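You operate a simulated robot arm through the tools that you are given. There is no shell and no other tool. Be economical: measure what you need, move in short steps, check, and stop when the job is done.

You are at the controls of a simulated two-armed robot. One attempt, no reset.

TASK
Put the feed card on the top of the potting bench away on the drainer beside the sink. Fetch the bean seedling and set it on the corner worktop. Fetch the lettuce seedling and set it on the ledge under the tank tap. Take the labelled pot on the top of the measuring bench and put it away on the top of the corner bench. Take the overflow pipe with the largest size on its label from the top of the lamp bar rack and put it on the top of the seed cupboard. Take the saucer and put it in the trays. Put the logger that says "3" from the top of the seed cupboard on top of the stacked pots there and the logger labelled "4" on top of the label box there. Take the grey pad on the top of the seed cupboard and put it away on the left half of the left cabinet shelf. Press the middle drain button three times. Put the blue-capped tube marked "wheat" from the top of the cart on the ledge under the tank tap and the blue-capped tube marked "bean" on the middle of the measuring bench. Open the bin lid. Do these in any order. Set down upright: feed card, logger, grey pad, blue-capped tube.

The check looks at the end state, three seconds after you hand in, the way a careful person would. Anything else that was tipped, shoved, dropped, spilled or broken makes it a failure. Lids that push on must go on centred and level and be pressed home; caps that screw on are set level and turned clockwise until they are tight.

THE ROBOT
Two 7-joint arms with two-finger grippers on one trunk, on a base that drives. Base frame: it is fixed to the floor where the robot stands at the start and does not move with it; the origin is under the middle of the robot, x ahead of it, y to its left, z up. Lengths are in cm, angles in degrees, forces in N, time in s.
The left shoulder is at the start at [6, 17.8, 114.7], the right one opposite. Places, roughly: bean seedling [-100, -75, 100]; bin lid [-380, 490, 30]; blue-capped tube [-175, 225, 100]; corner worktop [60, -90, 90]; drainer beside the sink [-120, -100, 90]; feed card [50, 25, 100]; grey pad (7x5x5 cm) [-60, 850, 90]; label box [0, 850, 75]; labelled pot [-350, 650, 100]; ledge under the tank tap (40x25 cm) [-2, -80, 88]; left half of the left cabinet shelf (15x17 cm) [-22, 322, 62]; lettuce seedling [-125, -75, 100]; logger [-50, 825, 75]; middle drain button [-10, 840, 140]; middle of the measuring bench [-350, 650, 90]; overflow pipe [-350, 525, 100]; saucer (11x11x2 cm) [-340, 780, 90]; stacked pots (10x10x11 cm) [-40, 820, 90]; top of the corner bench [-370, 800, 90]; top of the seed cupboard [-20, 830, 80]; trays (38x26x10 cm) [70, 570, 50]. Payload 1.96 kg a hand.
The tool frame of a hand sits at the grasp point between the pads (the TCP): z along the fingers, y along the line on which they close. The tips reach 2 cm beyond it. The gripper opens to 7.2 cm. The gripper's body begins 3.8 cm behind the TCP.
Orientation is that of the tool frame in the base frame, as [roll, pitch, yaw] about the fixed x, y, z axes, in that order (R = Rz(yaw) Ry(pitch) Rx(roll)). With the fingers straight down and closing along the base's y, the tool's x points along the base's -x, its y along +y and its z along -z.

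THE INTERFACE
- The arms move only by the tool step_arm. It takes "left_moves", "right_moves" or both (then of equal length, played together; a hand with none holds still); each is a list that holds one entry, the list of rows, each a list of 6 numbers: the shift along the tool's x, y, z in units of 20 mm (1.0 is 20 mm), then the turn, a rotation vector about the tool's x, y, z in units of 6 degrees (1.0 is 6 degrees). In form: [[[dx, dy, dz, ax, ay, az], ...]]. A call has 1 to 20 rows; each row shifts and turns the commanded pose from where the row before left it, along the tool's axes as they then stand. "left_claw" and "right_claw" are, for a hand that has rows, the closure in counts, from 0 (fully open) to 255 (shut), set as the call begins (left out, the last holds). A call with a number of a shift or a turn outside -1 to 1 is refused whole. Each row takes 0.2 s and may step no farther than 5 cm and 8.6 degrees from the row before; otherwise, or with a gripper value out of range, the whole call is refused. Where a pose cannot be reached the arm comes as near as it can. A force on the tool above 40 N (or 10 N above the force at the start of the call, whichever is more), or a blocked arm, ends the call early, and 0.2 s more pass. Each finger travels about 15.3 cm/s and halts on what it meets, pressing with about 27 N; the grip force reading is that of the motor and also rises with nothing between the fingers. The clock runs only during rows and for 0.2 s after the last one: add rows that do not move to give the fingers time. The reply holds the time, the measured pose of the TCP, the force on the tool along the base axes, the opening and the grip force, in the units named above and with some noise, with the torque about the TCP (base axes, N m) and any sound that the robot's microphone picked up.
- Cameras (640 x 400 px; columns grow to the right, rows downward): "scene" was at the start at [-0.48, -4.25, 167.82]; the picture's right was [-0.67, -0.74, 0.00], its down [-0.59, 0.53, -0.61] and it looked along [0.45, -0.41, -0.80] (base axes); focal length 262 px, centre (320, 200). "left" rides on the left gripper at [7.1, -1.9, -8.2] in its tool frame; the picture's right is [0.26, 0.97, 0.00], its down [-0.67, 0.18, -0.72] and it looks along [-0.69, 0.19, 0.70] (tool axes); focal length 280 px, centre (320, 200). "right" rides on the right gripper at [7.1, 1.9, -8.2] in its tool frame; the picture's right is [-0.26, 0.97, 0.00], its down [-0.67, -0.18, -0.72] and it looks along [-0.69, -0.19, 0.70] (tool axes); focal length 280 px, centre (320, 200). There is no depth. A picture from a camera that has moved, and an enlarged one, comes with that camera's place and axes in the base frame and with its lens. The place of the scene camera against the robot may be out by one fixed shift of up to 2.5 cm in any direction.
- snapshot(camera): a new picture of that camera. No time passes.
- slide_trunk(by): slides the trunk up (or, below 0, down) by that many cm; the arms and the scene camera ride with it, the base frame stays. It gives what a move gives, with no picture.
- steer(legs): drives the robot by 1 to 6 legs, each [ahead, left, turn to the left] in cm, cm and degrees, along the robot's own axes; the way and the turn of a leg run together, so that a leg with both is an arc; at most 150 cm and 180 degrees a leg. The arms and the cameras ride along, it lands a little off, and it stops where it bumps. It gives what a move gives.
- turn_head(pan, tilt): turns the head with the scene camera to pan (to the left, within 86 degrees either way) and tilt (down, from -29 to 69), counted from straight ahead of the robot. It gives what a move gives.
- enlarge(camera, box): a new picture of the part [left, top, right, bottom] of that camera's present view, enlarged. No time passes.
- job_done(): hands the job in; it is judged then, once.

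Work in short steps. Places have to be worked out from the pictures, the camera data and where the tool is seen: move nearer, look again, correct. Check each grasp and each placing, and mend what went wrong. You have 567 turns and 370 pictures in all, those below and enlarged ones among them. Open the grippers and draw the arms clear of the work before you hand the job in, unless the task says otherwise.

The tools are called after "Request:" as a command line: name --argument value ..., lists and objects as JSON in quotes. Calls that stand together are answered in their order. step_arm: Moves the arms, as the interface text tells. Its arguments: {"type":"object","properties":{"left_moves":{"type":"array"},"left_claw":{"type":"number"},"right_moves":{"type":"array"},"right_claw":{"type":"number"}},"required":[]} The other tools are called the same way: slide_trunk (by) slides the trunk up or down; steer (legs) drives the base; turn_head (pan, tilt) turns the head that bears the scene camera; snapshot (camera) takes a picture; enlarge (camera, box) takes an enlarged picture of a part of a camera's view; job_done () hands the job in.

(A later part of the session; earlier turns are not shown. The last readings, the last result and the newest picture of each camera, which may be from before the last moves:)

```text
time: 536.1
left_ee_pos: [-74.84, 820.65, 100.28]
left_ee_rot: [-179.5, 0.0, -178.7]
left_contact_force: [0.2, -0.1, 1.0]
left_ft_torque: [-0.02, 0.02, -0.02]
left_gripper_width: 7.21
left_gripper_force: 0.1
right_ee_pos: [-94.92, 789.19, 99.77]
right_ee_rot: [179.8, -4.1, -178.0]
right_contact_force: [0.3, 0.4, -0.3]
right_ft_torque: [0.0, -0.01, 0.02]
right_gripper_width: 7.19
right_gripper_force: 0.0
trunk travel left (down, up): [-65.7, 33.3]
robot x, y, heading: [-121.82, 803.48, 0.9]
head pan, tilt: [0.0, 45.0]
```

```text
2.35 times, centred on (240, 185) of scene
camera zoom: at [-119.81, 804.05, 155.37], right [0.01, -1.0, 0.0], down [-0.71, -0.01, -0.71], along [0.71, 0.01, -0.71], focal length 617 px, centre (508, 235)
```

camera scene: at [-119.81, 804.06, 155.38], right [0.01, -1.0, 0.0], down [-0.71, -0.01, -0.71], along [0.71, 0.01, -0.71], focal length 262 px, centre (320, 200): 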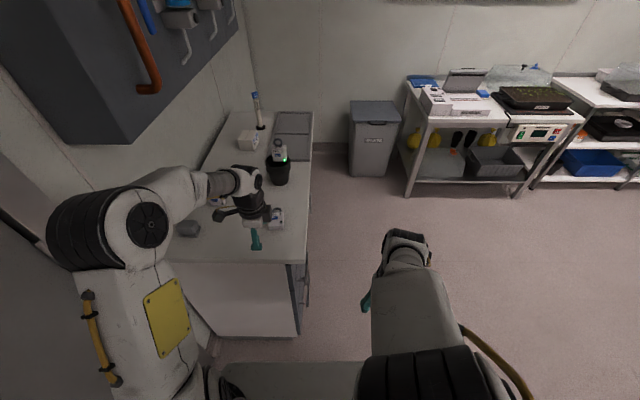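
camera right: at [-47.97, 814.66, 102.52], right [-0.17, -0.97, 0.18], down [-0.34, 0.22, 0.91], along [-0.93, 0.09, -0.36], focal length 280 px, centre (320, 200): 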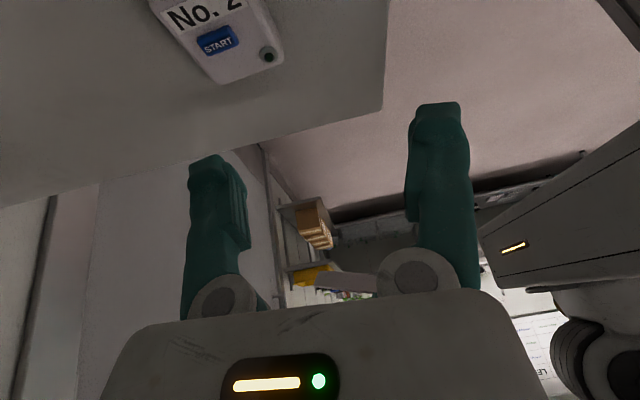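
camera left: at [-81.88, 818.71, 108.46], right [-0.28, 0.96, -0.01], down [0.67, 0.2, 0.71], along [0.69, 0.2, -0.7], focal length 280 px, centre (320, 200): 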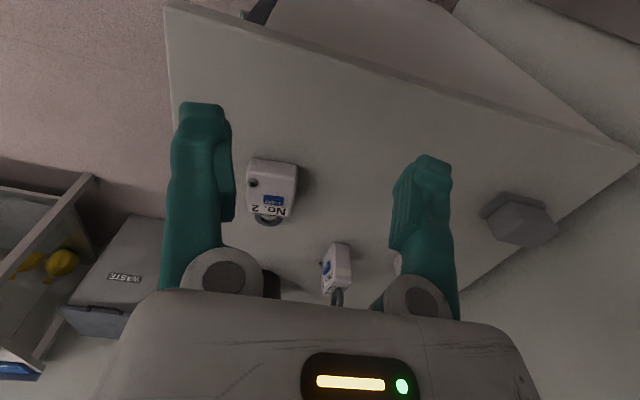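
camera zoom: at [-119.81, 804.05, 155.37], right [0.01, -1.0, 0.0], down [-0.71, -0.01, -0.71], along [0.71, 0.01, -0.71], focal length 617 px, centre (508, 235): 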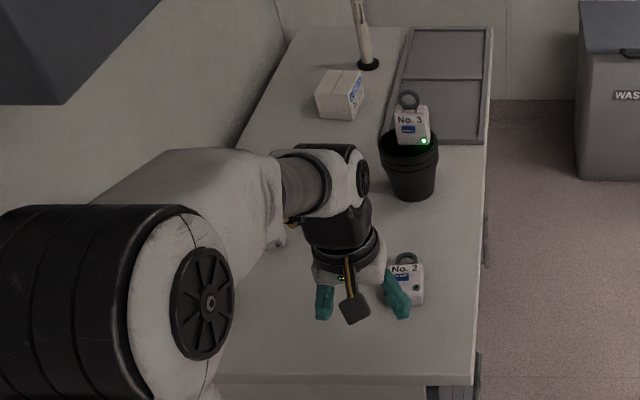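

No. 2's body spans x −64.2…−56.7 at y≈819.6. I move above it with the fingers tilted 15° back toward me.

Request:
step_arm --left_moves '[[[-1, -0.05, 0, 0, 0, -0.55], [-1, -0.05, 0, 0, 0, 0], [-1, -0.05, 0, 0, 0, 0], [-1, -0.05, 0, 0, 0, 0], [-1, -0.05, 0, 0, 0, 0], [-1, 0, 0, 0, 0, 0], [-1, 0, 0, 0, 0, 0], [-0.7, 0, 0, 0, 0, 0], [0, 0, 0, 0, 0.85, 0], [0, 0, 0, 0, 0.85, 0], [0, 0, 0, 0, 0.8, 0], [-0.2, 0, 0.8, 0, 0, 0], [-0.2, 0, 0.8, 0, 0, 0], [-0.2, 0, 0.8, 0, 0, 0]]]'

Request:
snapshot --camera "left"

Request:
enlarge --camera "scene" --box '[200, 150, 320, 270]'

```text
time: 539.1
left_ee_pos: [-72.71, 820.86, 95.38]
left_ee_rot: [-179.5, 0.0, -177.2]
left_contact_force: [-0.4, 0.2, 0.4]
left_ft_torque: [-0.01, 0.01, 0.02]
left_gripper_width: 7.21
left_gripper_force: 0.1
left hand out of reach, approached as far as the arm can: row 1, 2, 3, 4, 5, 6, 7, 8, 9, 10, 11
right_ee_pos: [-94.9, 789.12, 99.78]
right_ee_rot: [179.7, -4.1, -178.2]
right_contact_force: [0.0, 0.7, -0.2]
right_ft_torque: [-0.01, -0.02, -0.02]
right_gripper_width: 7.23
right_gripper_force: 0.1
trunk travel left (down, up): [-65.7, 33.3]
robot x, y, heading: [-122.05, 803.12, 0.7]
head pan, tilt: [0.0, 45.0]
```

```text
129 pictures are left
camera left: at [-79.64, 818.57, 103.44], right [-0.31, 0.95, -0.01], down [0.66, 0.22, 0.71], along [0.68, 0.21, -0.7], focal length 280 px, centre (320, 200)
```

left: 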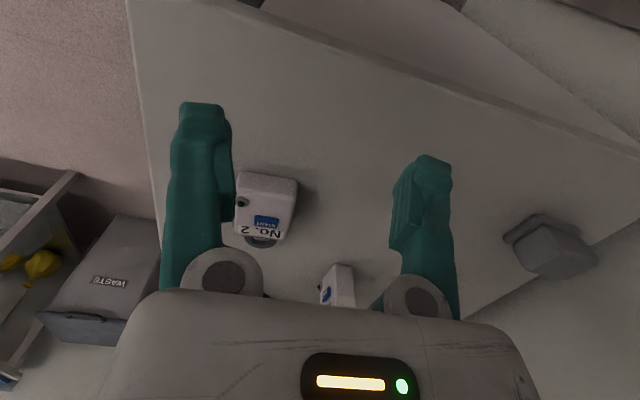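

```text
3.33 times, centred on (260, 210) of scene
camera zoom: at [-119.75, 804.06, 155.37], right [0.01, -1.0, 0.0], down [-0.71, -0.01, -0.71], along [0.71, 0.01, -0.71], focal length 874 px, centre (520, 167)
```

zoom: 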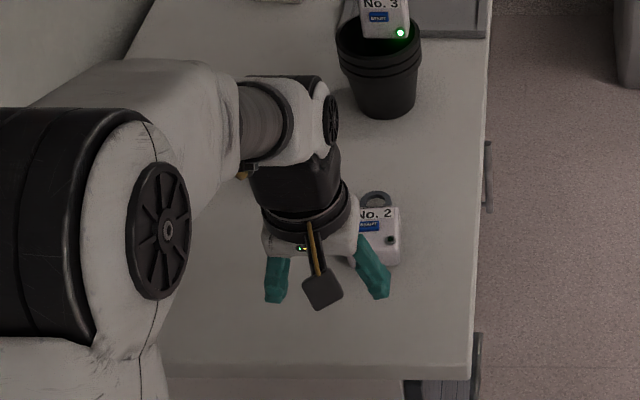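

Too high for the reach; I drive 10 cm nearer and then descend.

Request:
steer --legs '[[10, 0, -0.8]]'

Request:
step_arm --left_moves '[[[0, 0, 0, 0, 0.85, 0], [0, 0, 0, 0, 0.85, 0], [0, 0, 0, 0, 0.8, 0], [-0.5, 0, 0.4, 0, 0, 0], [-0.5, 0, 0.4, 0, 0, 0], [-0.5, 0, 0.4, 0, 0, 0]]]'

Request:
snapshot --camera "left"

```text
time: 540.3
left_ee_pos: [-62.3, 820.12, 95.34]
left_ee_rot: [-179.5, 0.1, -178.0]
left_contact_force: [0.3, -0.3, 0.8]
left_ft_torque: [0.02, -0.01, 0.02]
left_gripper_width: 7.2
left_gripper_force: 0.1
right_ee_pos: [-84.83, 788.74, 99.87]
right_ee_rot: [179.8, -4.1, -179.0]
right_contact_force: [-0.3, 0.4, -0.2]
right_ft_torque: [-0.01, 0.0, 0.01]
right_gripper_width: 7.21
right_gripper_force: 0.0
trunk travel left (down, up): [-65.7, 33.3]
robot x, y, heading: [-111.75, 803.16, -0.0]
head pan, tilt: [0.0, 45.0]
```

```text
time: 541.7
left_ee_pos: [-59.34, 820.19, 92.86]
left_ee_rot: [-179.5, -2.4, -178.0]
left_contact_force: [0.1, 0.3, 0.9]
left_ft_torque: [-0.04, -0.01, 0.04]
left_gripper_width: 7.21
left_gripper_force: 0.0
left hand out of reach, approached as far as the arm can: row 2, 3
right_ee_pos: [-84.98, 788.77, 99.81]
right_ee_rot: [179.8, -4.1, -178.9]
right_contact_force: [0.0, 0.8, -0.2]
right_ft_torque: [0.01, -0.02, 0.05]
right_gripper_width: 7.19
right_gripper_force: 0.0
trunk travel left (down, up): [-65.7, 33.3]
robot x, y, heading: [-111.82, 803.17, -0.1]
head pan, tilt: [0.0, 45.0]
```

```text
127 pictures are left
camera left: at [-66.02, 818.07, 101.26], right [-0.29, 0.96, 0.0], down [0.7, 0.21, 0.68], along [0.65, 0.2, -0.73], focal length 280 px, centre (320, 200)
```

left: 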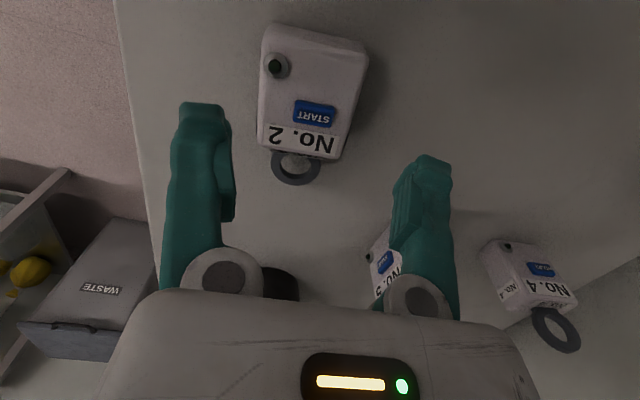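

Now I see it well: body centre (−59.8,819.3), rotated ~8°. I align and go down around it.

Request:
step_arm --left_moves '[[[-0.25, -0.4, 0, 0, 0, -1], [0, 0, 1, 0, 0, 0], [0, 0, 1, 0, 0, 0], [0, 0, 0.6, 0, 0, 0]]]'

Request:
snapshot --camera "left"

```text
time: 542.7
left_ee_pos: [-59.05, 819.25, 87.69]
left_ee_rot: [-179.7, -2.5, -172.0]
left_contact_force: [-0.3, 0.4, -0.1]
left_ft_torque: [0.0, 0.03, 0.01]
left_gripper_width: 7.2
left_gripper_force: 0.0
right_ee_pos: [-85.05, 788.76, 99.82]
right_ee_rot: [179.8, -4.0, -179.0]
right_contact_force: [-0.8, 1.4, 0.4]
right_ft_torque: [0.0, 0.04, 0.01]
right_gripper_width: 7.2
right_gripper_force: 0.0
trunk travel left (down, up): [-65.7, 33.3]
robot x, y, heading: [-111.83, 803.32, -0.4]
head pan, tilt: [0.0, 45.0]
```

```text
126 pictures are left
camera left: at [-65.46, 816.53, 96.05], right [-0.39, 0.92, 0.01], down [0.67, 0.28, 0.68], along [0.63, 0.27, -0.73], focal length 280 px, centre (320, 200)
```

left: 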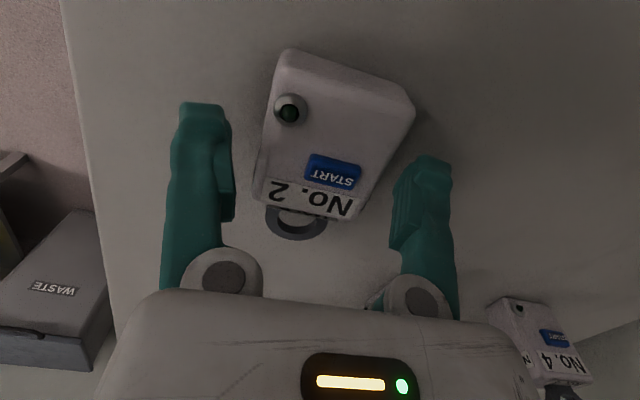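

The turn went the wrong way (logger aligned best before). I turn back 6° and continue down.

Request:
step_arm --left_moves '[[[0, 0, 0, 0, 0, 1], [0, 0.05, 0.4, 0, 0, 0]]]'

Request:
snapshot --camera "left"

```text
time: 543.3
left_ee_pos: [-59.11, 819.47, 86.83]
left_ee_rot: [-179.5, -2.3, -178.0]
left_contact_force: [0.4, 0.5, 0.4]
left_ft_torque: [0.03, 0.01, 0.0]
left_gripper_width: 7.21
left_gripper_force: 0.0
right_ee_pos: [-84.91, 788.78, 99.81]
right_ee_rot: [179.8, -4.1, -179.1]
right_contact_force: [0.1, -0.2, 0.2]
right_ft_torque: [-0.03, 0.02, 0.01]
right_gripper_width: 7.18
right_gripper_force: 0.1
trunk travel left (down, up): [-65.7, 33.3]
robot x, y, heading: [-111.65, 803.48, 0.0]
head pan, tilt: [0.0, 45.0]
```

```text
125 pictures are left
camera left: at [-65.8, 817.34, 95.21], right [-0.29, 0.96, 0.0], down [0.7, 0.21, 0.68], along [0.65, 0.2, -0.73], focal length 280 px, centre (320, 200)
```

left: 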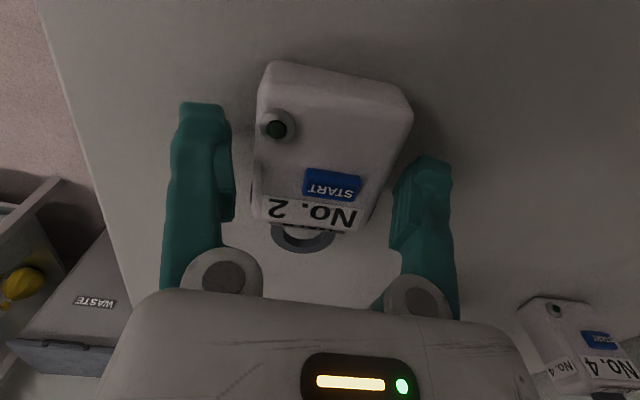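

Request:
step_arm --left_moves '[[[0, 0, 0.15, 0, 0, 0], [0, 0, 0.15, 0, 0, 0]]]'

Request:
step_arm --left_moves '[[[0, 0, 0.12, 0, 0, 0], [0, 0, 0.12, 0, 0, 0]]]'

```text
time: 543.9
left_ee_pos: [-59.18, 819.47, 86.31]
left_ee_rot: [-179.5, -2.5, -177.8]
left_contact_force: [-0.6, 0.4, -0.3]
left_ft_torque: [0.04, 0.01, 0.02]
left_gripper_width: 7.21
left_gripper_force: 0.0
right_ee_pos: [-84.96, 788.78, 99.84]
right_ee_rot: [179.7, -4.1, -178.9]
right_contact_force: [-0.1, 0.4, -0.1]
right_ft_torque: [-0.03, 0.03, 0.02]
right_gripper_width: 7.19
right_gripper_force: 0.1
trunk travel left (down, up): [-65.7, 33.3]
robot x, y, heading: [-111.65, 803.43, -0.3]
head pan, tilt: [0.0, 45.0]
```

```text
time: 544.5
left_ee_pos: [-59.29, 819.47, 85.74]
left_ee_rot: [-179.5, -2.5, -178.1]
left_contact_force: [-0.5, 1.1, 0.3]
left_ft_torque: [0.0, -0.02, 0.01]
left_gripper_width: 7.21
left_gripper_force: 0.1
right_ee_pos: [-84.99, 788.65, 99.86]
right_ee_rot: [179.8, -4.2, -179.0]
right_contact_force: [-1.0, 0.3, 0.2]
right_ft_torque: [0.01, -0.03, 0.01]
right_gripper_width: 7.2
right_gripper_force: 0.0
trunk travel left (down, up): [-65.7, 33.3]
robot x, y, heading: [-112.01, 803.53, -0.1]
head pan, tilt: [0.0, 45.0]
```

No floor contact yet; this height is fine. I close.

Request:
step_arm --left_moves '[[[0, 0, 0, 0, 0, 0], [0, 0, 0, 0, 0, 0], [0, 0, 0, 0, 0, 0]]]' --left_claw 255

Request:
step_arm --left_moves '[[[0, 0, -0.5, 0, 0, 0], [0, 0, -1, 0, 0, 0], [0, 0, -1, 0, 0, 0], [0, 0, -1, 0, 0, 0]]]'

Request:
snapshot --camera "left"

```text
time: 545.3
left_ee_pos: [-59.36, 819.61, 85.83]
left_ee_rot: [-179.5, -2.4, -178.1]
left_contact_force: [1.5, 6.2, 16.6]
left_ft_torque: [0.72, -0.05, 0.0]
left_gripper_width: 5.74
left_gripper_force: 27.5
right_ee_pos: [-85.29, 788.75, 99.8]
right_ee_rot: [179.8, -3.9, -178.9]
right_contact_force: [0.0, -0.9, -0.1]
right_ft_torque: [0.01, 0.01, -0.05]
right_gripper_width: 7.2
right_gripper_force: 0.0
trunk travel left (down, up): [-65.7, 33.3]
robot x, y, heading: [-111.71, 802.86, -0.1]
head pan, tilt: [0.0, 45.0]
```

```text
time: 546.3
left_ee_pos: [-59.06, 819.42, 92.87]
left_ee_rot: [-179.5, -2.4, -178.0]
left_contact_force: [-0.8, 0.1, -1.4]
left_ft_torque: [0.02, 0.03, 0.01]
left_gripper_width: 5.72
left_gripper_force: 27.2
right_ee_pos: [-85.0, 788.72, 99.91]
right_ee_rot: [179.8, -4.1, -178.9]
right_contact_force: [-0.1, -0.1, 0.2]
right_ft_torque: [0.01, -0.02, 0.01]
right_gripper_width: 7.2
right_gripper_force: 0.1
trunk travel left (down, up): [-65.7, 33.3]
robot x, y, heading: [-112.16, 803.56, -0.1]
head pan, tilt: [0.0, 45.0]
```

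```text
124 pictures are left
camera left: at [-65.69, 817.37, 101.19], right [-0.29, 0.96, 0.0], down [0.7, 0.21, 0.68], along [0.65, 0.2, -0.73], focal length 280 px, centre (320, 200)
```

left: 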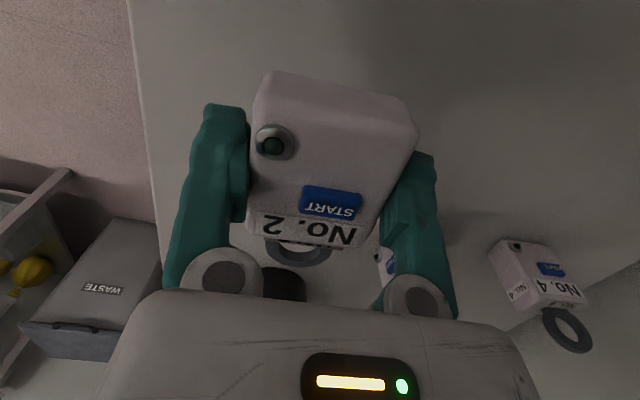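

Held by its narrow sides. Now I pitch the hand forward ~80° in the air, turning the logger upright.

Request:
step_arm --left_moves '[[[0, 0, 0, 0, -1, 0], [0, 0, 0, 0, -1, 0], [0, 0, 0, 0, -1, 0], [0, 0, 0, 0, -1, 0], [0, 0, 0, 0, -1, 0], [0, 0, 0, 0, -1, 0], [0, 0, 0, 0, -1, 0], [0, 0, 0, 0, -1, 0], [0, 0, 0, 0, -1, 0], [0, 0, 0, 0, -1, 0], [0, 0, 0, 0, -1, 0], [0, 0, 0, 0, -1, 0], [0, 0, 0, 0, -1, 0]]]'

Request:
snapshot --camera "scene"

Request:
snapshot --camera "left"

```text
time: 549.1
left_ee_pos: [-58.91, 819.58, 92.68]
left_ee_rot: [-177.8, 75.5, -176.0]
left_contact_force: [-0.2, 0.9, -0.2]
left_ft_torque: [0.0, 0.01, 0.0]
left_gripper_width: 5.63
left_gripper_force: 27.3
right_ee_pos: [-85.03, 788.73, 99.87]
right_ee_rot: [179.8, -4.1, -179.0]
right_contact_force: [0.2, 0.1, 0.1]
right_ft_torque: [0.01, 0.0, -0.02]
right_gripper_width: 7.2
right_gripper_force: 0.1
trunk travel left (down, up): [-65.7, 33.3]
robot x, y, heading: [-111.92, 803.36, -0.3]
head pan, tilt: [0.0, 45.0]
```

```text
123 pictures are left
camera scene: at [-109.67, 804.06, 155.37], right [0.0, -1.0, 0.0], down [-0.71, 0.0, -0.71], along [0.71, 0.0, -0.71], focal length 262 px, centre (320, 200)
```

scene: 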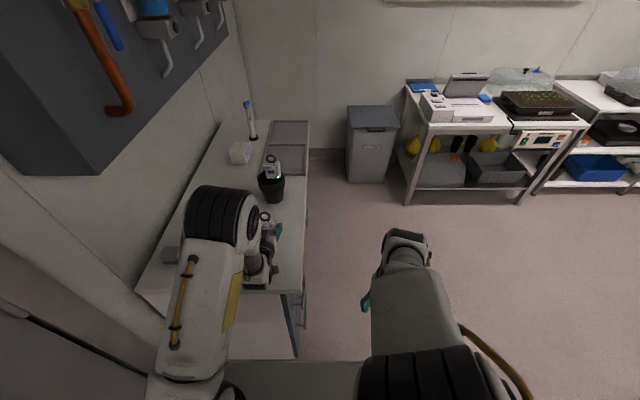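

```text
122 pictures are left
camera left: at [-68.51, 817.18, 87.85], right [-0.1, 0.96, -0.26], down [-0.53, 0.17, 0.83], along [0.84, 0.22, 0.49], focal length 280 px, centre (320, 200)
```

left: 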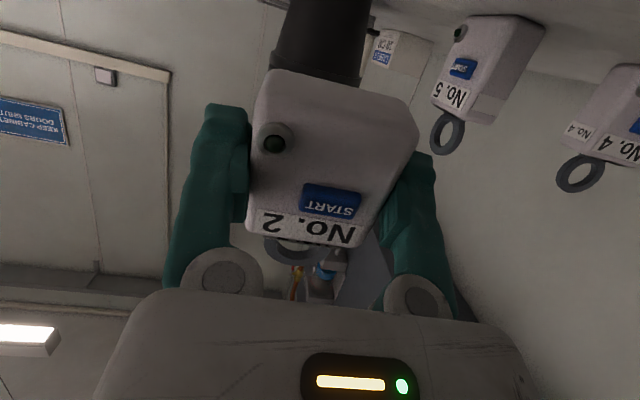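

It's nearly upright. Because the hand camera hangs low now, I bring the logger to the cupboard's left edge (x≈−68.8) so the camera stays outside, finish the pitch, and lower.

Request:
step_arm --left_moves '[[[0, 0, -0.8, 0, 0, 0], [0, 0, -0.8, 0, 0, 0], [0, 0, -0.8, 0, 0, 0], [0, 0, -0.8, 0, 0, 0], [0, 0, -0.8, 0, 0, 0], [0, 0, -0.8, 0, 0, 0], [0, 0, 0, 0, -0.9, 0], [0, 0, 0, 0, -0.9, 0]]]'

Request:
snapshot --camera "left"

Request:
enlarge --camera "scene" --box '[180, 160, 320, 320]'

```text
time: 550.9
left_ee_pos: [-67.0, 819.15, 94.75]
left_ee_rot: [-171.4, 86.3, -169.5]
left_contact_force: [0.0, 0.8, -1.1]
left_ft_torque: [0.0, 0.0, 0.0]
left_gripper_width: 5.59
left_gripper_force: 26.9
left hand out of reach, approached as far as the arm can: row 6
right_ee_pos: [-84.99, 788.69, 99.78]
right_ee_rot: [179.9, -4.1, -178.8]
right_contact_force: [-0.1, 0.5, -0.1]
right_ft_torque: [-0.03, -0.04, -0.02]
right_gripper_width: 7.21
right_gripper_force: 0.1
trunk travel left (down, up): [-65.7, 33.3]
robot x, y, heading: [-111.89, 803.11, -0.3]
head pan, tilt: [0.0, 45.0]
```

```text
121 pictures are left
camera left: at [-75.62, 816.85, 88.15], right [-0.05, 0.96, -0.27], down [-0.68, 0.17, 0.72], along [0.73, 0.22, 0.64], focal length 280 px, centre (320, 200)
```

left: 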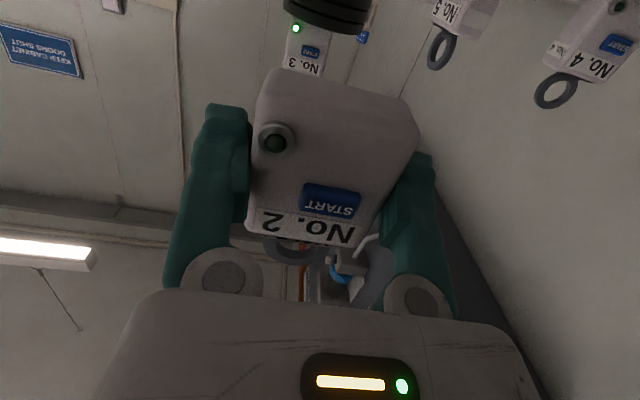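

```text
2.50 times, centred on (250, 240) of scene
camera zoom: at [-109.69, 804.06, 155.37], right [0.0, -1.0, 0.0], down [-0.71, 0.0, -0.71], along [0.71, 0.0, -0.71], focal length 656 px, centre (495, 100)
```

zoom: 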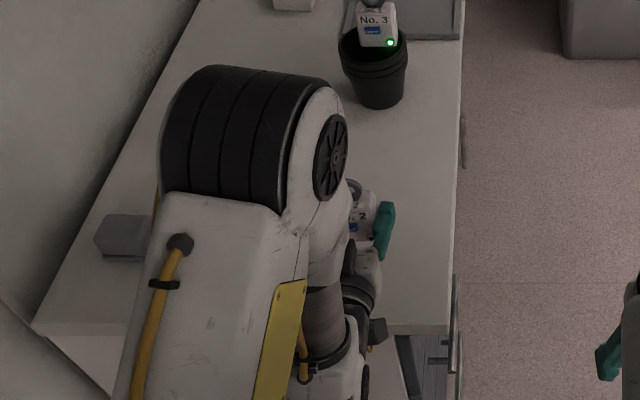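

Upright now. I back the base 2 cm so the camera clears the edge, and lower with the trunk.

Request:
steer --legs '[[-2, 0, 0]]'

Request:
slide_trunk --by -5

Request:
slide_trunk --by -0.7

Request:
slide_trunk --by -0.5

Request:
slide_trunk --by -0.3

```text
time: 551.7
left_ee_pos: [-69.07, 819.13, 94.67]
left_ee_rot: [-171.9, 86.2, -169.9]
left_contact_force: [0.2, 0.4, -0.9]
left_ft_torque: [0.0, 0.01, 0.02]
left_gripper_width: 5.57
left_gripper_force: 27.0
right_ee_pos: [-86.95, 788.64, 99.79]
right_ee_rot: [179.8, -4.1, -178.9]
right_contact_force: [0.3, -0.1, 0.5]
right_ft_torque: [-0.01, 0.01, -0.01]
right_gripper_width: 7.21
right_gripper_force: 0.0
trunk travel left (down, up): [-65.7, 33.3]
robot x, y, heading: [-113.87, 803.1, -0.2]
head pan, tilt: [0.0, 45.0]
```

```text
time: 552.6
left_ee_pos: [-68.93, 819.21, 89.73]
left_ee_rot: [-171.8, 86.4, -169.8]
left_contact_force: [1.0, 0.1, -0.9]
left_ft_torque: [-0.02, 0.01, 0.01]
left_gripper_width: 5.56
left_gripper_force: 27.4
right_ee_pos: [-86.92, 788.73, 94.72]
right_ee_rot: [179.8, -4.1, -179.0]
right_contact_force: [0.3, 0.8, -0.2]
right_ft_torque: [0.02, -0.01, 0.03]
right_gripper_width: 7.23
right_gripper_force: 0.1
trunk travel left (down, up): [-60.7, 38.3]
robot x, y, heading: [-113.72, 803.56, -0.3]
head pan, tilt: [0.0, 45.0]
```

```text
time: 553.2
left_ee_pos: [-69.13, 819.14, 89.08]
left_ee_rot: [-171.7, 86.3, -169.9]
left_contact_force: [0.3, 0.2, -1.1]
left_ft_torque: [-0.02, 0.03, 0.02]
left_gripper_width: 5.56
left_gripper_force: 26.7
right_ee_pos: [-86.97, 788.79, 94.11]
right_ee_rot: [179.8, -4.2, -179.0]
right_contact_force: [-0.3, 0.5, 0.8]
right_ft_torque: [0.01, -0.02, -0.02]
right_gripper_width: 7.19
right_gripper_force: 0.1
trunk travel left (down, up): [-60.0, 39.0]
robot x, y, heading: [-113.92, 803.17, -0.3]
head pan, tilt: [0.0, 45.0]
```

```text
time: 553.7
left_ee_pos: [-69.09, 819.18, 88.58]
left_ee_rot: [-171.7, 86.2, -169.8]
left_contact_force: [0.1, 0.6, -1.2]
left_ft_torque: [-0.02, 0.0, 0.0]
left_gripper_width: 5.56
left_gripper_force: 27.3
right_ee_pos: [-86.92, 788.83, 93.49]
right_ee_rot: [179.8, -4.1, -179.0]
right_contact_force: [-0.9, -0.4, 0.0]
right_ft_torque: [0.01, 0.0, 0.02]
right_gripper_width: 7.22
right_gripper_force: 0.1
trunk travel left (down, up): [-59.5, 39.5]
robot x, y, heading: [-113.39, 803.5, -0.1]
head pan, tilt: [0.0, 45.0]
```

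```text
time: 554.2
left_ee_pos: [-69.14, 819.19, 88.22]
left_ee_rot: [-171.6, 86.3, -169.9]
left_contact_force: [0.6, 0.0, -1.3]
left_ft_torque: [-0.01, 0.0, 0.03]
left_gripper_width: 5.59
left_gripper_force: 27.1
right_ee_pos: [-86.97, 788.77, 93.29]
right_ee_rot: [179.8, -4.1, -179.0]
right_contact_force: [0.8, -0.4, -0.3]
right_ft_torque: [0.0, 0.01, 0.0]
right_gripper_width: 7.22
right_gripper_force: 0.0
trunk travel left (down, up): [-59.2, 39.8]
robot x, y, heading: [-113.67, 803.39, -0.2]
head pan, tilt: [0.0, 45.0]
```

Request:
slide_trunk --by -0.3

Request:
slide_trunk --by -0.3

Request:
snapshot --camera "left"

```text
time: 554.7
left_ee_pos: [-69.08, 819.17, 87.98]
left_ee_rot: [-171.6, 86.3, -169.8]
left_contact_force: [-1.0, -0.2, -0.6]
left_ft_torque: [0.01, -0.01, 0.02]
left_gripper_width: 5.57
left_gripper_force: 27.2
right_ee_pos: [-86.95, 788.7, 93.09]
right_ee_rot: [179.7, -4.1, -179.0]
right_contact_force: [0.7, 0.7, 0.1]
right_ft_torque: [-0.03, 0.02, 0.03]
right_gripper_width: 7.19
right_gripper_force: 0.1
trunk travel left (down, up): [-58.9, 40.1]
robot x, y, heading: [-113.81, 803.28, -0.3]
head pan, tilt: [0.0, 45.0]
```

```text
time: 555.3
left_ee_pos: [-68.99, 819.22, 87.6]
left_ee_rot: [-171.7, 86.3, -169.8]
left_contact_force: [0.2, 0.7, -0.9]
left_ft_torque: [0.01, 0.02, 0.05]
left_gripper_width: 5.59
left_gripper_force: 26.7
right_ee_pos: [-87.05, 788.73, 92.69]
right_ee_rot: [179.8, -4.1, -179.0]
right_contact_force: [-0.1, -0.3, 0.3]
right_ft_torque: [-0.01, 0.01, 0.02]
right_gripper_width: 7.19
right_gripper_force: 0.1
trunk travel left (down, up): [-58.6, 40.4]
robot x, y, heading: [-113.9, 803.32, -0.3]
head pan, tilt: [0.0, 45.0]
```

```text
119 pictures are left
camera left: at [-77.6, 816.84, 81.04], right [-0.05, 0.96, -0.27], down [-0.68, 0.17, 0.72], along [0.73, 0.22, 0.64], focal length 280 px, centre (320, 200)
```

left: 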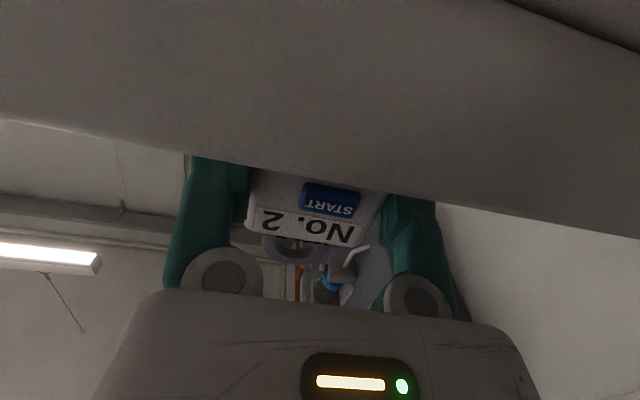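

The cupboard top's edge is at z≈83.4, so contact must be close. Small steps on.

Request:
slide_trunk --by -0.3

Request:
slide_trunk --by -0.3

Request:
slide_trunk --by -0.3

```text
time: 555.8
left_ee_pos: [-69.09, 819.07, 87.37]
left_ee_rot: [-171.7, 86.3, -169.9]
left_contact_force: [0.2, 0.5, -0.2]
left_ft_torque: [-0.03, 0.01, -0.01]
left_gripper_width: 5.56
left_gripper_force: 27.4
right_ee_pos: [-86.98, 788.72, 92.4]
right_ee_rot: [179.8, -4.1, -179.1]
right_contact_force: [-0.6, 0.7, -0.4]
right_ft_torque: [-0.02, -0.01, 0.06]
right_gripper_width: 7.19
right_gripper_force: 0.0
trunk travel left (down, up): [-58.3, 40.7]
robot x, y, heading: [-114.07, 803.2, -0.3]
head pan, tilt: [0.0, 45.0]
```

```text
time: 556.3
left_ee_pos: [-69.09, 819.15, 87.29]
left_ee_rot: [-171.5, 86.6, -169.7]
left_contact_force: [1.7, -0.7, 16.9]
left_ft_torque: [0.38, -0.34, 0.04]
left_gripper_width: 5.57
left_gripper_force: 27.1
right_ee_pos: [-86.98, 788.66, 92.2]
right_ee_rot: [179.8, -4.0, -178.9]
right_contact_force: [0.1, -0.2, 0.0]
right_ft_torque: [-0.02, 0.0, 0.0]
right_gripper_width: 7.22
right_gripper_force: 0.1
trunk travel left (down, up): [-58.0, 41.0]
robot x, y, heading: [-114.01, 803.3, 0.1]
head pan, tilt: [0.0, 45.0]
```

```text
time: 556.8
left_ee_pos: [-69.28, 819.1, 87.17]
left_ee_rot: [-170.9, 86.6, -169.0]
left_contact_force: [-1.0, 1.2, 31.1]
left_ft_torque: [-0.02, -0.01, -0.02]
left_gripper_width: 5.55
left_gripper_force: 27.1
right_ee_pos: [-87.28, 788.62, 91.87]
right_ee_rot: [179.8, -3.8, -179.0]
right_contact_force: [0.2, 0.4, 0.6]
right_ft_torque: [0.02, -0.03, -0.01]
right_gripper_width: 7.21
right_gripper_force: 0.1
trunk travel left (down, up): [-57.7, 41.3]
robot x, y, heading: [-114.05, 803.17, -0.2]
head pan, tilt: [0.0, 45.0]
```

Contact. I ease up 0.3, open, and back straight away with the base.

Request:
slide_trunk --by 0.3

Request:
step_arm --left_moves '[[[0, 0, 0, 0, 0, 0], [0, 0, 0, 0, 0, 0], [0, 0, 0, 0, 0, 0]]]' --left_claw 0

Request:
steer --legs '[[-12, 0, 0]]'

Request:
snapshot --camera "scene"

Request:
snapshot --camera "left"

```text
time: 557.3
left_ee_pos: [-69.24, 818.96, 87.07]
left_ee_rot: [-172.5, 86.2, -170.4]
left_contact_force: [-2.6, -0.6, 10.4]
left_ft_torque: [-0.05, -0.16, -0.07]
left_gripper_width: 5.55
left_gripper_force: 27.0
right_ee_pos: [-87.13, 788.66, 92.13]
right_ee_rot: [179.9, -4.0, -178.9]
right_contact_force: [0.4, 0.0, 0.1]
right_ft_torque: [-0.01, 0.02, 0.02]
right_gripper_width: 7.21
right_gripper_force: 0.1
trunk travel left (down, up): [-58.0, 41.0]
robot x, y, heading: [-114.02, 803.24, -0.2]
head pan, tilt: [0.0, 45.0]
```

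```text
time: 558.1
left_ee_pos: [-69.14, 819.16, 87.13]
left_ee_rot: [-171.8, 86.2, -169.9]
left_contact_force: [0.3, -1.6, 0.1]
left_ft_torque: [0.0, 0.0, 0.0]
left_gripper_width: 7.22
left_gripper_force: 0.0
right_ee_pos: [-87.04, 788.73, 92.08]
right_ee_rot: [179.8, -4.1, -179.0]
right_contact_force: [0.3, 0.2, -0.4]
right_ft_torque: [-0.03, 0.03, 0.03]
right_gripper_width: 7.22
right_gripper_force: 0.2
trunk travel left (down, up): [-58.0, 41.0]
robot x, y, heading: [-113.7, 803.43, -0.1]
head pan, tilt: [0.0, 45.0]
```

```text
time: 559.4
left_ee_pos: [-81.14, 819.07, 87.16]
left_ee_rot: [-171.5, 86.3, -169.7]
left_contact_force: [-0.4, -0.7, 0.6]
left_ft_torque: [0.01, 0.01, 0.01]
left_gripper_width: 7.22
left_gripper_force: 0.1
right_ee_pos: [-99.07, 788.77, 92.17]
right_ee_rot: [179.8, -4.0, -179.0]
right_contact_force: [-0.5, 0.0, -0.2]
right_ft_torque: [0.0, -0.01, -0.03]
right_gripper_width: 7.18
right_gripper_force: 0.1
trunk travel left (down, up): [-58.0, 41.0]
robot x, y, heading: [-125.54, 803.59, -0.3]
head pan, tilt: [0.0, 45.0]
```

```text
118 pictures are left
camera scene: at [-123.86, 804.12, 147.67], right [0.0, -1.0, 0.0], down [-0.71, 0.0, -0.71], along [0.71, 0.0, -0.71], focal length 262 px, centre (320, 200)
```

scene: 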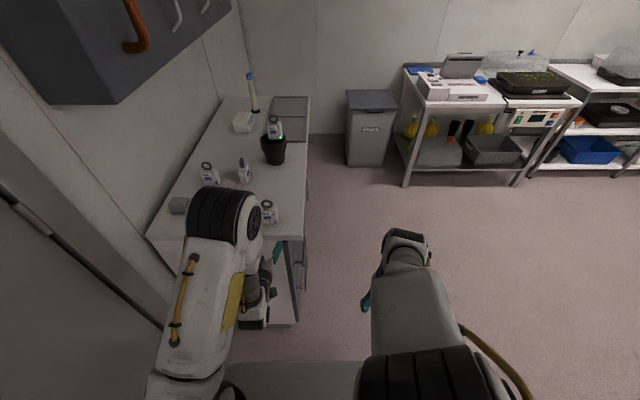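

```text
117 pictures are left
camera left: at [-89.68, 816.87, 80.49], right [-0.05, 0.96, -0.27], down [-0.68, 0.17, 0.72], along [0.73, 0.22, 0.64], focal length 280 px, centre (320, 200)
```

left: 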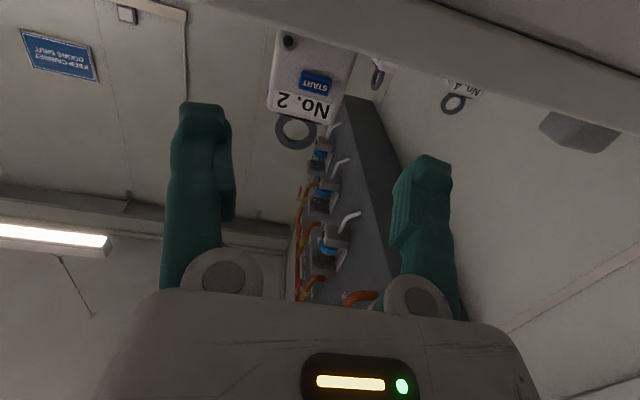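

No. 2 stands upright again, about 6 cm left of its old place; I'll correct that from the front. I reset the left hand, raise the trunk and go back to the front side.

Request:
step_arm --left_moves '[[[0, 0, -0.5, 0, 1, 0], [0, 0, -0.5, 0, 1, 0], [0, 0, 0, 0, 1, 0], [0, 0, 0, 0, 1, 0], [0, 0, 0, 0, 1, 0], [0, 0, 0, 0, 1, 0], [0, 0, 0, 0, 1, 0], [0, 0, 0, 0, 1, 0], [0, 0, 0, 0, 1, 0], [0, 0, 0, 0, 1, 0], [0, 0, 0, 0, 1, 0], [0, 0, 0, 0, 1, 0], [0, 0, 0, 0, 1, 0], [0, 0, 0, 0, 1, 0], [0, 0, 0, 0, 0.4, 0]]]'

Request:
slide_trunk --by 14

Request:
steer --legs '[[0, -50, 0], [0, 0, 90], [0, -62, 0]]'

Request:
turn_head --pan 0 --tilt 45

Request:
snapshot --camera "scene"

```text
time: 562.6
left_ee_pos: [-81.2, 818.9, 86.09]
left_ee_rot: [-179.5, -0.1, -178.1]
left_contact_force: [0.1, -0.8, 0.3]
left_ft_torque: [-0.06, 0.01, 0.03]
left_gripper_width: 7.23
left_gripper_force: 0.1
left hand out of reach, approached as far as the arm can: row 1, 2, 3
right_ee_pos: [-99.09, 788.78, 92.09]
right_ee_rot: [179.8, -4.1, -179.0]
right_contact_force: [-0.5, 0.3, -0.2]
right_ft_torque: [-0.03, -0.03, -0.05]
right_gripper_width: 7.2
right_gripper_force: 0.0
trunk travel left (down, up): [-58.0, 41.0]
robot x, y, heading: [-125.72, 803.53, -0.5]
head pan, tilt: [0.0, 45.0]
```

```text
time: 564.2
left_ee_pos: [-81.24, 818.79, 100.12]
left_ee_rot: [-179.5, 0.0, -178.2]
left_contact_force: [0.1, 0.4, -0.8]
left_ft_torque: [-0.02, 0.0, -0.02]
left_gripper_width: 7.19
left_gripper_force: 0.0
right_ee_pos: [-98.93, 788.73, 106.07]
right_ee_rot: [179.8, -4.0, -179.0]
right_contact_force: [-0.1, 0.0, 0.5]
right_ft_torque: [-0.02, 0.03, -0.02]
right_gripper_width: 7.21
right_gripper_force: 0.2
trunk travel left (down, up): [-72.0, 27.0]
robot x, y, heading: [-125.78, 803.48, -0.3]
head pan, tilt: [0.0, 45.0]
```

```text
time: 574.1
left_ee_pos: [-79.4, 797.03, 100.2]
left_ee_rot: [-179.5, 0.0, -88.8]
left_contact_force: [-0.5, -0.7, -0.5]
left_ft_torque: [-0.01, 0.01, 0.02]
left_gripper_width: 7.18
left_gripper_force: 0.1
right_ee_pos: [-49.41, 778.84, 106.07]
right_ee_rot: [179.8, -4.1, -89.7]
right_contact_force: [-0.1, -0.1, 0.3]
right_ft_torque: [-0.03, 0.0, -0.02]
right_gripper_width: 7.2
right_gripper_force: 0.0
trunk travel left (down, up): [-72.0, 27.0]
robot x, y, heading: [-64.77, 751.97, 89.2]
head pan, tilt: [0.0, 45.0]
```

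```text
time: 574.7
left_ee_pos: [-79.33, 797.03, 100.12]
left_ee_rot: [-179.4, -0.1, -88.7]
left_contact_force: [-0.2, -0.5, -0.3]
left_ft_torque: [0.03, -0.01, -0.01]
left_gripper_width: 7.22
left_gripper_force: 0.0
right_ee_pos: [-49.49, 778.79, 106.17]
right_ee_rot: [179.7, -4.0, -89.6]
right_contact_force: [0.5, -0.1, -0.7]
right_ft_torque: [0.01, -0.04, 0.02]
right_gripper_width: 7.19
right_gripper_force: 0.0
trunk travel left (down, up): [-72.0, 27.0]
robot x, y, heading: [-64.08, 752.64, 89.0]
head pan, tilt: [0.0, 45.0]
```

```text
116 pictures are left
camera scene: at [-64.37, 755.04, 161.67], right [1.0, -0.02, 0.0], down [-0.01, -0.71, -0.71], along [0.01, 0.71, -0.71], focal length 262 px, centre (320, 200)
```

scene: 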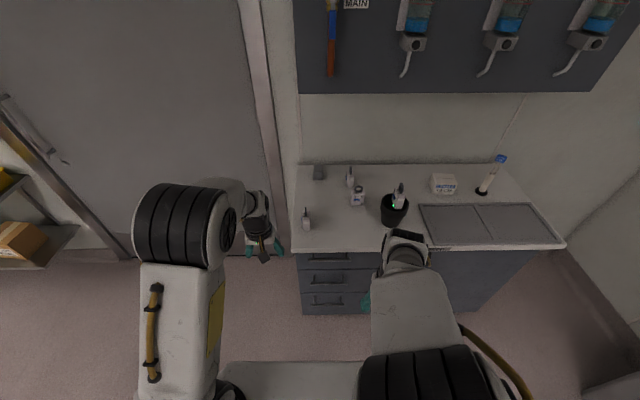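

I use the left hand to move No. 2 back to its old place. I drive forward and look with the left camera.

Request:
steer --legs '[[24, 0, 1]]'

Request:
snapshot --camera "left"

```text
time: 576.5
left_ee_pos: [-79.99, 821.01, 100.23]
left_ee_rot: [-179.5, 0.0, -87.8]
left_contact_force: [-0.5, 1.0, 0.9]
left_ft_torque: [0.03, 0.02, 0.03]
left_gripper_width: 7.19
left_gripper_force: 0.2
right_ee_pos: [-49.69, 803.35, 106.02]
right_ee_rot: [179.8, -4.1, -88.8]
right_contact_force: [0.2, 0.5, -0.3]
right_ft_torque: [-0.01, 0.02, 0.02]
right_gripper_width: 7.2
right_gripper_force: 0.1
trunk travel left (down, up): [-72.0, 27.0]
robot x, y, heading: [-64.04, 776.55, 90.3]
head pan, tilt: [0.0, 45.0]
```

```text
115 pictures are left
camera left: at [-77.79, 813.99, 108.29], right [-0.95, -0.3, -0.01], down [-0.22, 0.67, 0.71], along [-0.21, 0.68, -0.7], focal length 280 px, centre (320, 200)
```

left: 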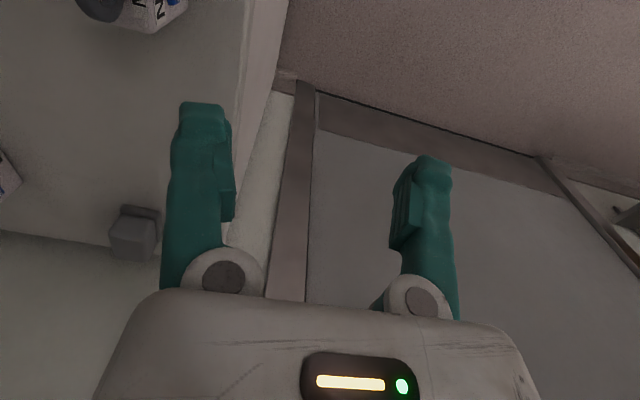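

Request:
step_arm --left_moves '[[[0.3, -0.9, 0, 0, 0, 0], [0.3, -0.9, 0, 0, 0, 0], [0.3, -0.9, 0, 0, 0, 0], [0.3, -0.9, 0, 0, 0, 0], [0.3, -0.9, 0, 0, 0, 0.3], [0.3, -0.75, 0, 0, 0, 0]]]'

Request:
snapshot --camera "left"

```text
time: 577.9
left_ee_pos: [-69.39, 817.67, 100.19]
left_ee_rot: [-179.5, 0.0, -89.6]
left_contact_force: [-0.1, -0.5, 0.4]
left_ft_torque: [-0.03, -0.02, 0.04]
left_gripper_width: 7.19
left_gripper_force: 0.1
right_ee_pos: [-49.79, 803.33, 106.08]
right_ee_rot: [179.7, -4.1, -88.7]
right_contact_force: [-0.2, 0.5, 0.0]
right_ft_torque: [0.01, 0.02, -0.02]
right_gripper_width: 7.19
right_gripper_force: 0.1
trunk travel left (down, up): [-72.0, 27.0]
robot x, y, heading: [-64.36, 776.55, 90.3]
head pan, tilt: [0.0, 45.0]
```

```text
114 pictures are left
camera left: at [-67.32, 810.64, 108.36], right [-0.96, -0.27, -0.01], down [-0.19, 0.67, 0.71], along [-0.19, 0.69, -0.7], focal length 280 px, centre (320, 200)
```

left: 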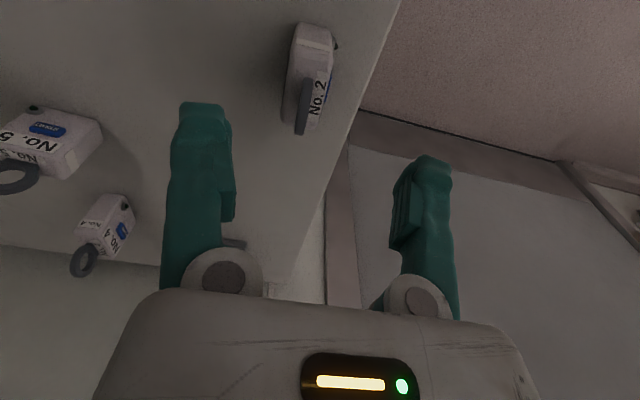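

No. 2's ring is at (−68.5,819.3), turned ~8°. I align and descend to the same safe grip height as before (TCP z≈90.2).

Request:
step_arm --left_moves '[[[-0.45, -0.22, 0, 0, 0, -0.7], [-0.4, -0.2, 0, 0, 0, -0.6], [0, 0, 1, 0, 0, 0], [0, 0, 1, 0, 0, 0], [0, 0, 1, 0, 0, 0]]]'

Request:
snapshot --camera "left"

```text
time: 579.1
left_ee_pos: [-68.55, 819.49, 94.24]
left_ee_rot: [-179.4, -0.1, -81.9]
left_contact_force: [-0.4, -1.4, -0.1]
left_ft_torque: [0.01, 0.02, -0.02]
left_gripper_width: 7.19
left_gripper_force: 0.0
right_ee_pos: [-49.74, 803.4, 105.98]
right_ee_rot: [179.8, -4.0, -88.7]
right_contact_force: [-0.1, 0.1, 0.0]
right_ft_torque: [0.01, 0.01, 0.03]
right_gripper_width: 7.19
right_gripper_force: 0.1
trunk travel left (down, up): [-72.0, 27.0]
robot x, y, heading: [-64.19, 776.63, 90.0]
head pan, tilt: [0.0, 45.0]
```

```text
113 pictures are left
camera left: at [-65.68, 812.74, 102.34], right [-0.92, -0.4, -0.01], down [-0.28, 0.64, 0.71], along [-0.28, 0.66, -0.7], focal length 280 px, centre (320, 200)
```

left: 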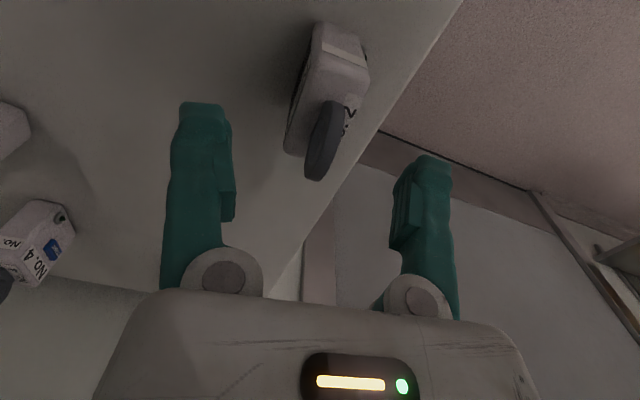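

Request:
step_arm --left_moves '[[[0, 0, 0, 0, 0, 0.8], [0.1, 0, 0.8, 0, 0, 0], [0, 0, 0.7, 0, 0, 0], [0, 0, 0.5, 0, 0, 0]]]'

Request:
step_arm --left_moves '[[[0, 0, 0, 0, 0, 0], [0, 0, 0, 0, 0, 0], [0, 0, 0, 0, 0, 0]]]' --left_claw 255

Request:
snapshot --camera "left"

```text
time: 580.1
left_ee_pos: [-68.47, 819.37, 90.3]
left_ee_rot: [-179.4, 0.0, -86.7]
left_contact_force: [0.6, -0.2, -0.8]
left_ft_torque: [0.0, -0.03, -0.02]
left_gripper_width: 7.21
left_gripper_force: 0.0
right_ee_pos: [-49.67, 803.22, 106.17]
right_ee_rot: [179.7, -4.0, -88.8]
right_contact_force: [0.6, 0.1, -0.5]
right_ft_torque: [0.01, -0.06, -0.01]
right_gripper_width: 7.21
right_gripper_force: 0.1
trunk travel left (down, up): [-72.0, 27.0]
robot x, y, heading: [-64.23, 776.32, 90.0]
head pan, tilt: [0.0, 45.0]
```

```text
time: 580.9
left_ee_pos: [-68.47, 819.32, 90.19]
left_ee_rot: [-179.4, -0.1, -86.7]
left_contact_force: [0.0, 0.1, 0.5]
left_ft_torque: [0.01, -0.01, 0.02]
left_gripper_width: 2.7
left_gripper_force: 26.7
right_ee_pos: [-49.87, 803.35, 106.06]
right_ee_rot: [179.8, -4.1, -88.7]
right_contact_force: [-0.2, -0.1, 0.2]
right_ft_torque: [0.0, 0.0, -0.02]
right_gripper_width: 7.18
right_gripper_force: 0.0
trunk travel left (down, up): [-72.0, 27.0]
robot x, y, heading: [-64.33, 776.16, 90.1]
head pan, tilt: [0.0, 45.0]
```

```text
112 pictures are left
camera left: at [-66.15, 812.32, 98.37], right [-0.95, -0.32, -0.01], down [-0.23, 0.66, 0.71], along [-0.22, 0.68, -0.7], focal length 280 px, centre (320, 200)
```

left: 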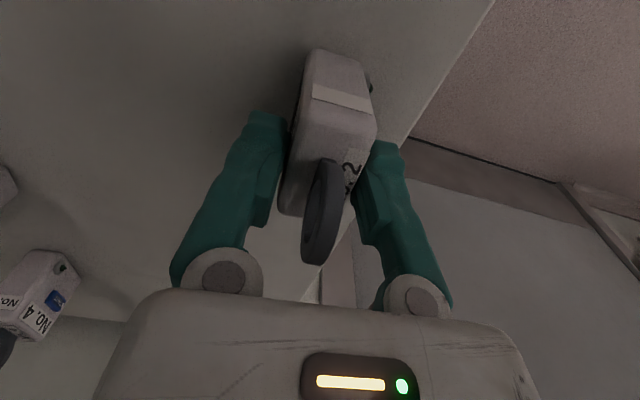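

Gripped without a click. I lift it 2 cm, carry it 5.4 cm right to its old spot (−63.1,819.8), and set it down at the same height.

Request:
step_arm --left_moves '[[[0, 0, -0.5, 0, 0, 0], [0, 0, -0.5, 0, 0, 0.5], [-0.1, -0.9, 0, 0, 0, 0], [-0.1, -0.9, 0, 0, 0, 0], [0, -0.9, 0, 0, 0, 0], [0, 0, 0.5, 0, 0, 0], [0, 0, 0.42, 0, 0, 0]]]'

Request:
step_arm --left_moves '[[[0, 0, 0.05, 0, 0, 0], [0, 0, 0, 0, 0, 0]]]'

```text
time: 582.5
left_ee_pos: [-63.04, 819.89, 90.49]
left_ee_rot: [-179.5, 0.0, -89.6]
left_contact_force: [0.2, 0.5, -0.8]
left_ft_torque: [0.04, 0.0, 0.01]
left_gripper_width: 2.67
left_gripper_force: 27.4
right_ee_pos: [-49.83, 803.37, 106.05]
right_ee_rot: [179.8, -4.1, -88.7]
right_contact_force: [-0.4, 0.3, 0.1]
right_ft_torque: [-0.01, -0.01, 0.02]
right_gripper_width: 7.23
right_gripper_force: 0.1
trunk travel left (down, up): [-72.0, 27.0]
robot x, y, heading: [-64.04, 776.03, 89.9]
head pan, tilt: [0.0, 45.0]
```

```text
time: 583.1
left_ee_pos: [-63.02, 819.79, 90.38]
left_ee_rot: [-179.4, 0.0, -89.7]
left_contact_force: [0.0, 0.2, -0.3]
left_ft_torque: [0.02, 0.0, 0.01]
left_gripper_width: 2.68
left_gripper_force: 27.3
right_ee_pos: [-49.71, 803.45, 106.04]
right_ee_rot: [179.8, -4.0, -88.7]
right_contact_force: [0.4, 0.7, -0.5]
right_ft_torque: [0.01, 0.04, -0.03]
right_gripper_width: 7.19
right_gripper_force: 0.0
trunk travel left (down, up): [-72.0, 27.0]
robot x, y, heading: [-64.55, 776.46, 89.8]
head pan, tilt: [0.0, 45.0]
```

Request:
step_arm --left_moves '[[[0, 0, 0.06, 0, 0, 0], [0, 0, 0, 0, 0, 0]]]'

Request:
step_arm --left_moves '[[[0, 0, 0, 0, 0, 0], [0, 0, 0, 0, 0, 0], [0, 0, -0.4, 0, 0, 0], [0, 0, -0.8, 0, 0, 0], [0, 0, -0.8, 0, 0, 0], [0, 0, -0.8, 0, 0, 0], [0, 0, -0.8, 0, 0, 0], [0, 0, -0.8, 0, 0, 0]]]' --left_claw 80

Request:
snapshot --camera "left"

```text
time: 583.7
left_ee_pos: [-63.05, 819.84, 90.26]
left_ee_rot: [-179.6, 0.0, -89.6]
left_contact_force: [0.2, 0.7, -1.6]
left_ft_torque: [-0.01, 0.0, -0.01]
left_gripper_width: 2.66
left_gripper_force: 27.4
right_ee_pos: [-49.9, 803.36, 106.04]
right_ee_rot: [179.7, -4.1, -88.7]
right_contact_force: [-0.1, 0.0, 0.6]
right_ft_torque: [0.0, 0.01, -0.01]
right_gripper_width: 7.22
right_gripper_force: 0.0
trunk travel left (down, up): [-72.0, 27.0]
robot x, y, heading: [-64.34, 776.66, 89.8]
head pan, tilt: [0.0, 45.0]
```

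```text
time: 585.5
left_ee_pos: [-63.0, 819.73, 99.19]
left_ee_rot: [-179.5, 0.0, -89.6]
left_contact_force: [0.0, -0.3, 0.3]
left_ft_torque: [0.01, -0.02, -0.02]
left_gripper_width: 4.93
left_gripper_force: 0.2
right_ee_pos: [-49.83, 803.28, 106.12]
right_ee_rot: [179.8, -4.1, -88.6]
right_contact_force: [-0.1, 0.0, -0.4]
right_ft_torque: [0.04, 0.04, -0.02]
right_gripper_width: 7.19
right_gripper_force: 0.1
trunk travel left (down, up): [-72.0, 27.0]
robot x, y, heading: [-64.41, 776.58, 89.9]
head pan, tilt: [0.0, 45.0]
```

```text
111 pictures are left
camera left: at [-61.25, 812.66, 107.23], right [-0.96, -0.27, -0.01], down [-0.19, 0.67, 0.71], along [-0.19, 0.69, -0.7], focal length 280 px, centre (320, 200)
```

left: 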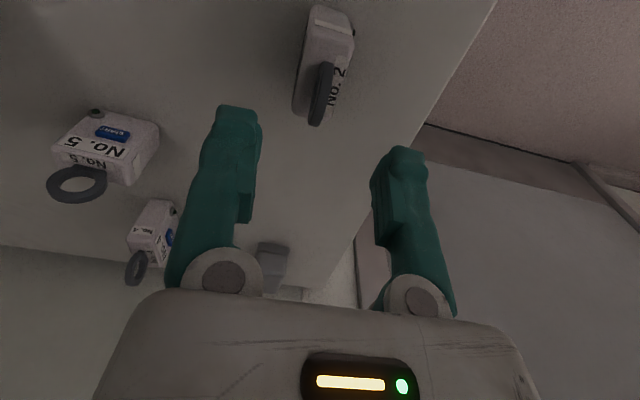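

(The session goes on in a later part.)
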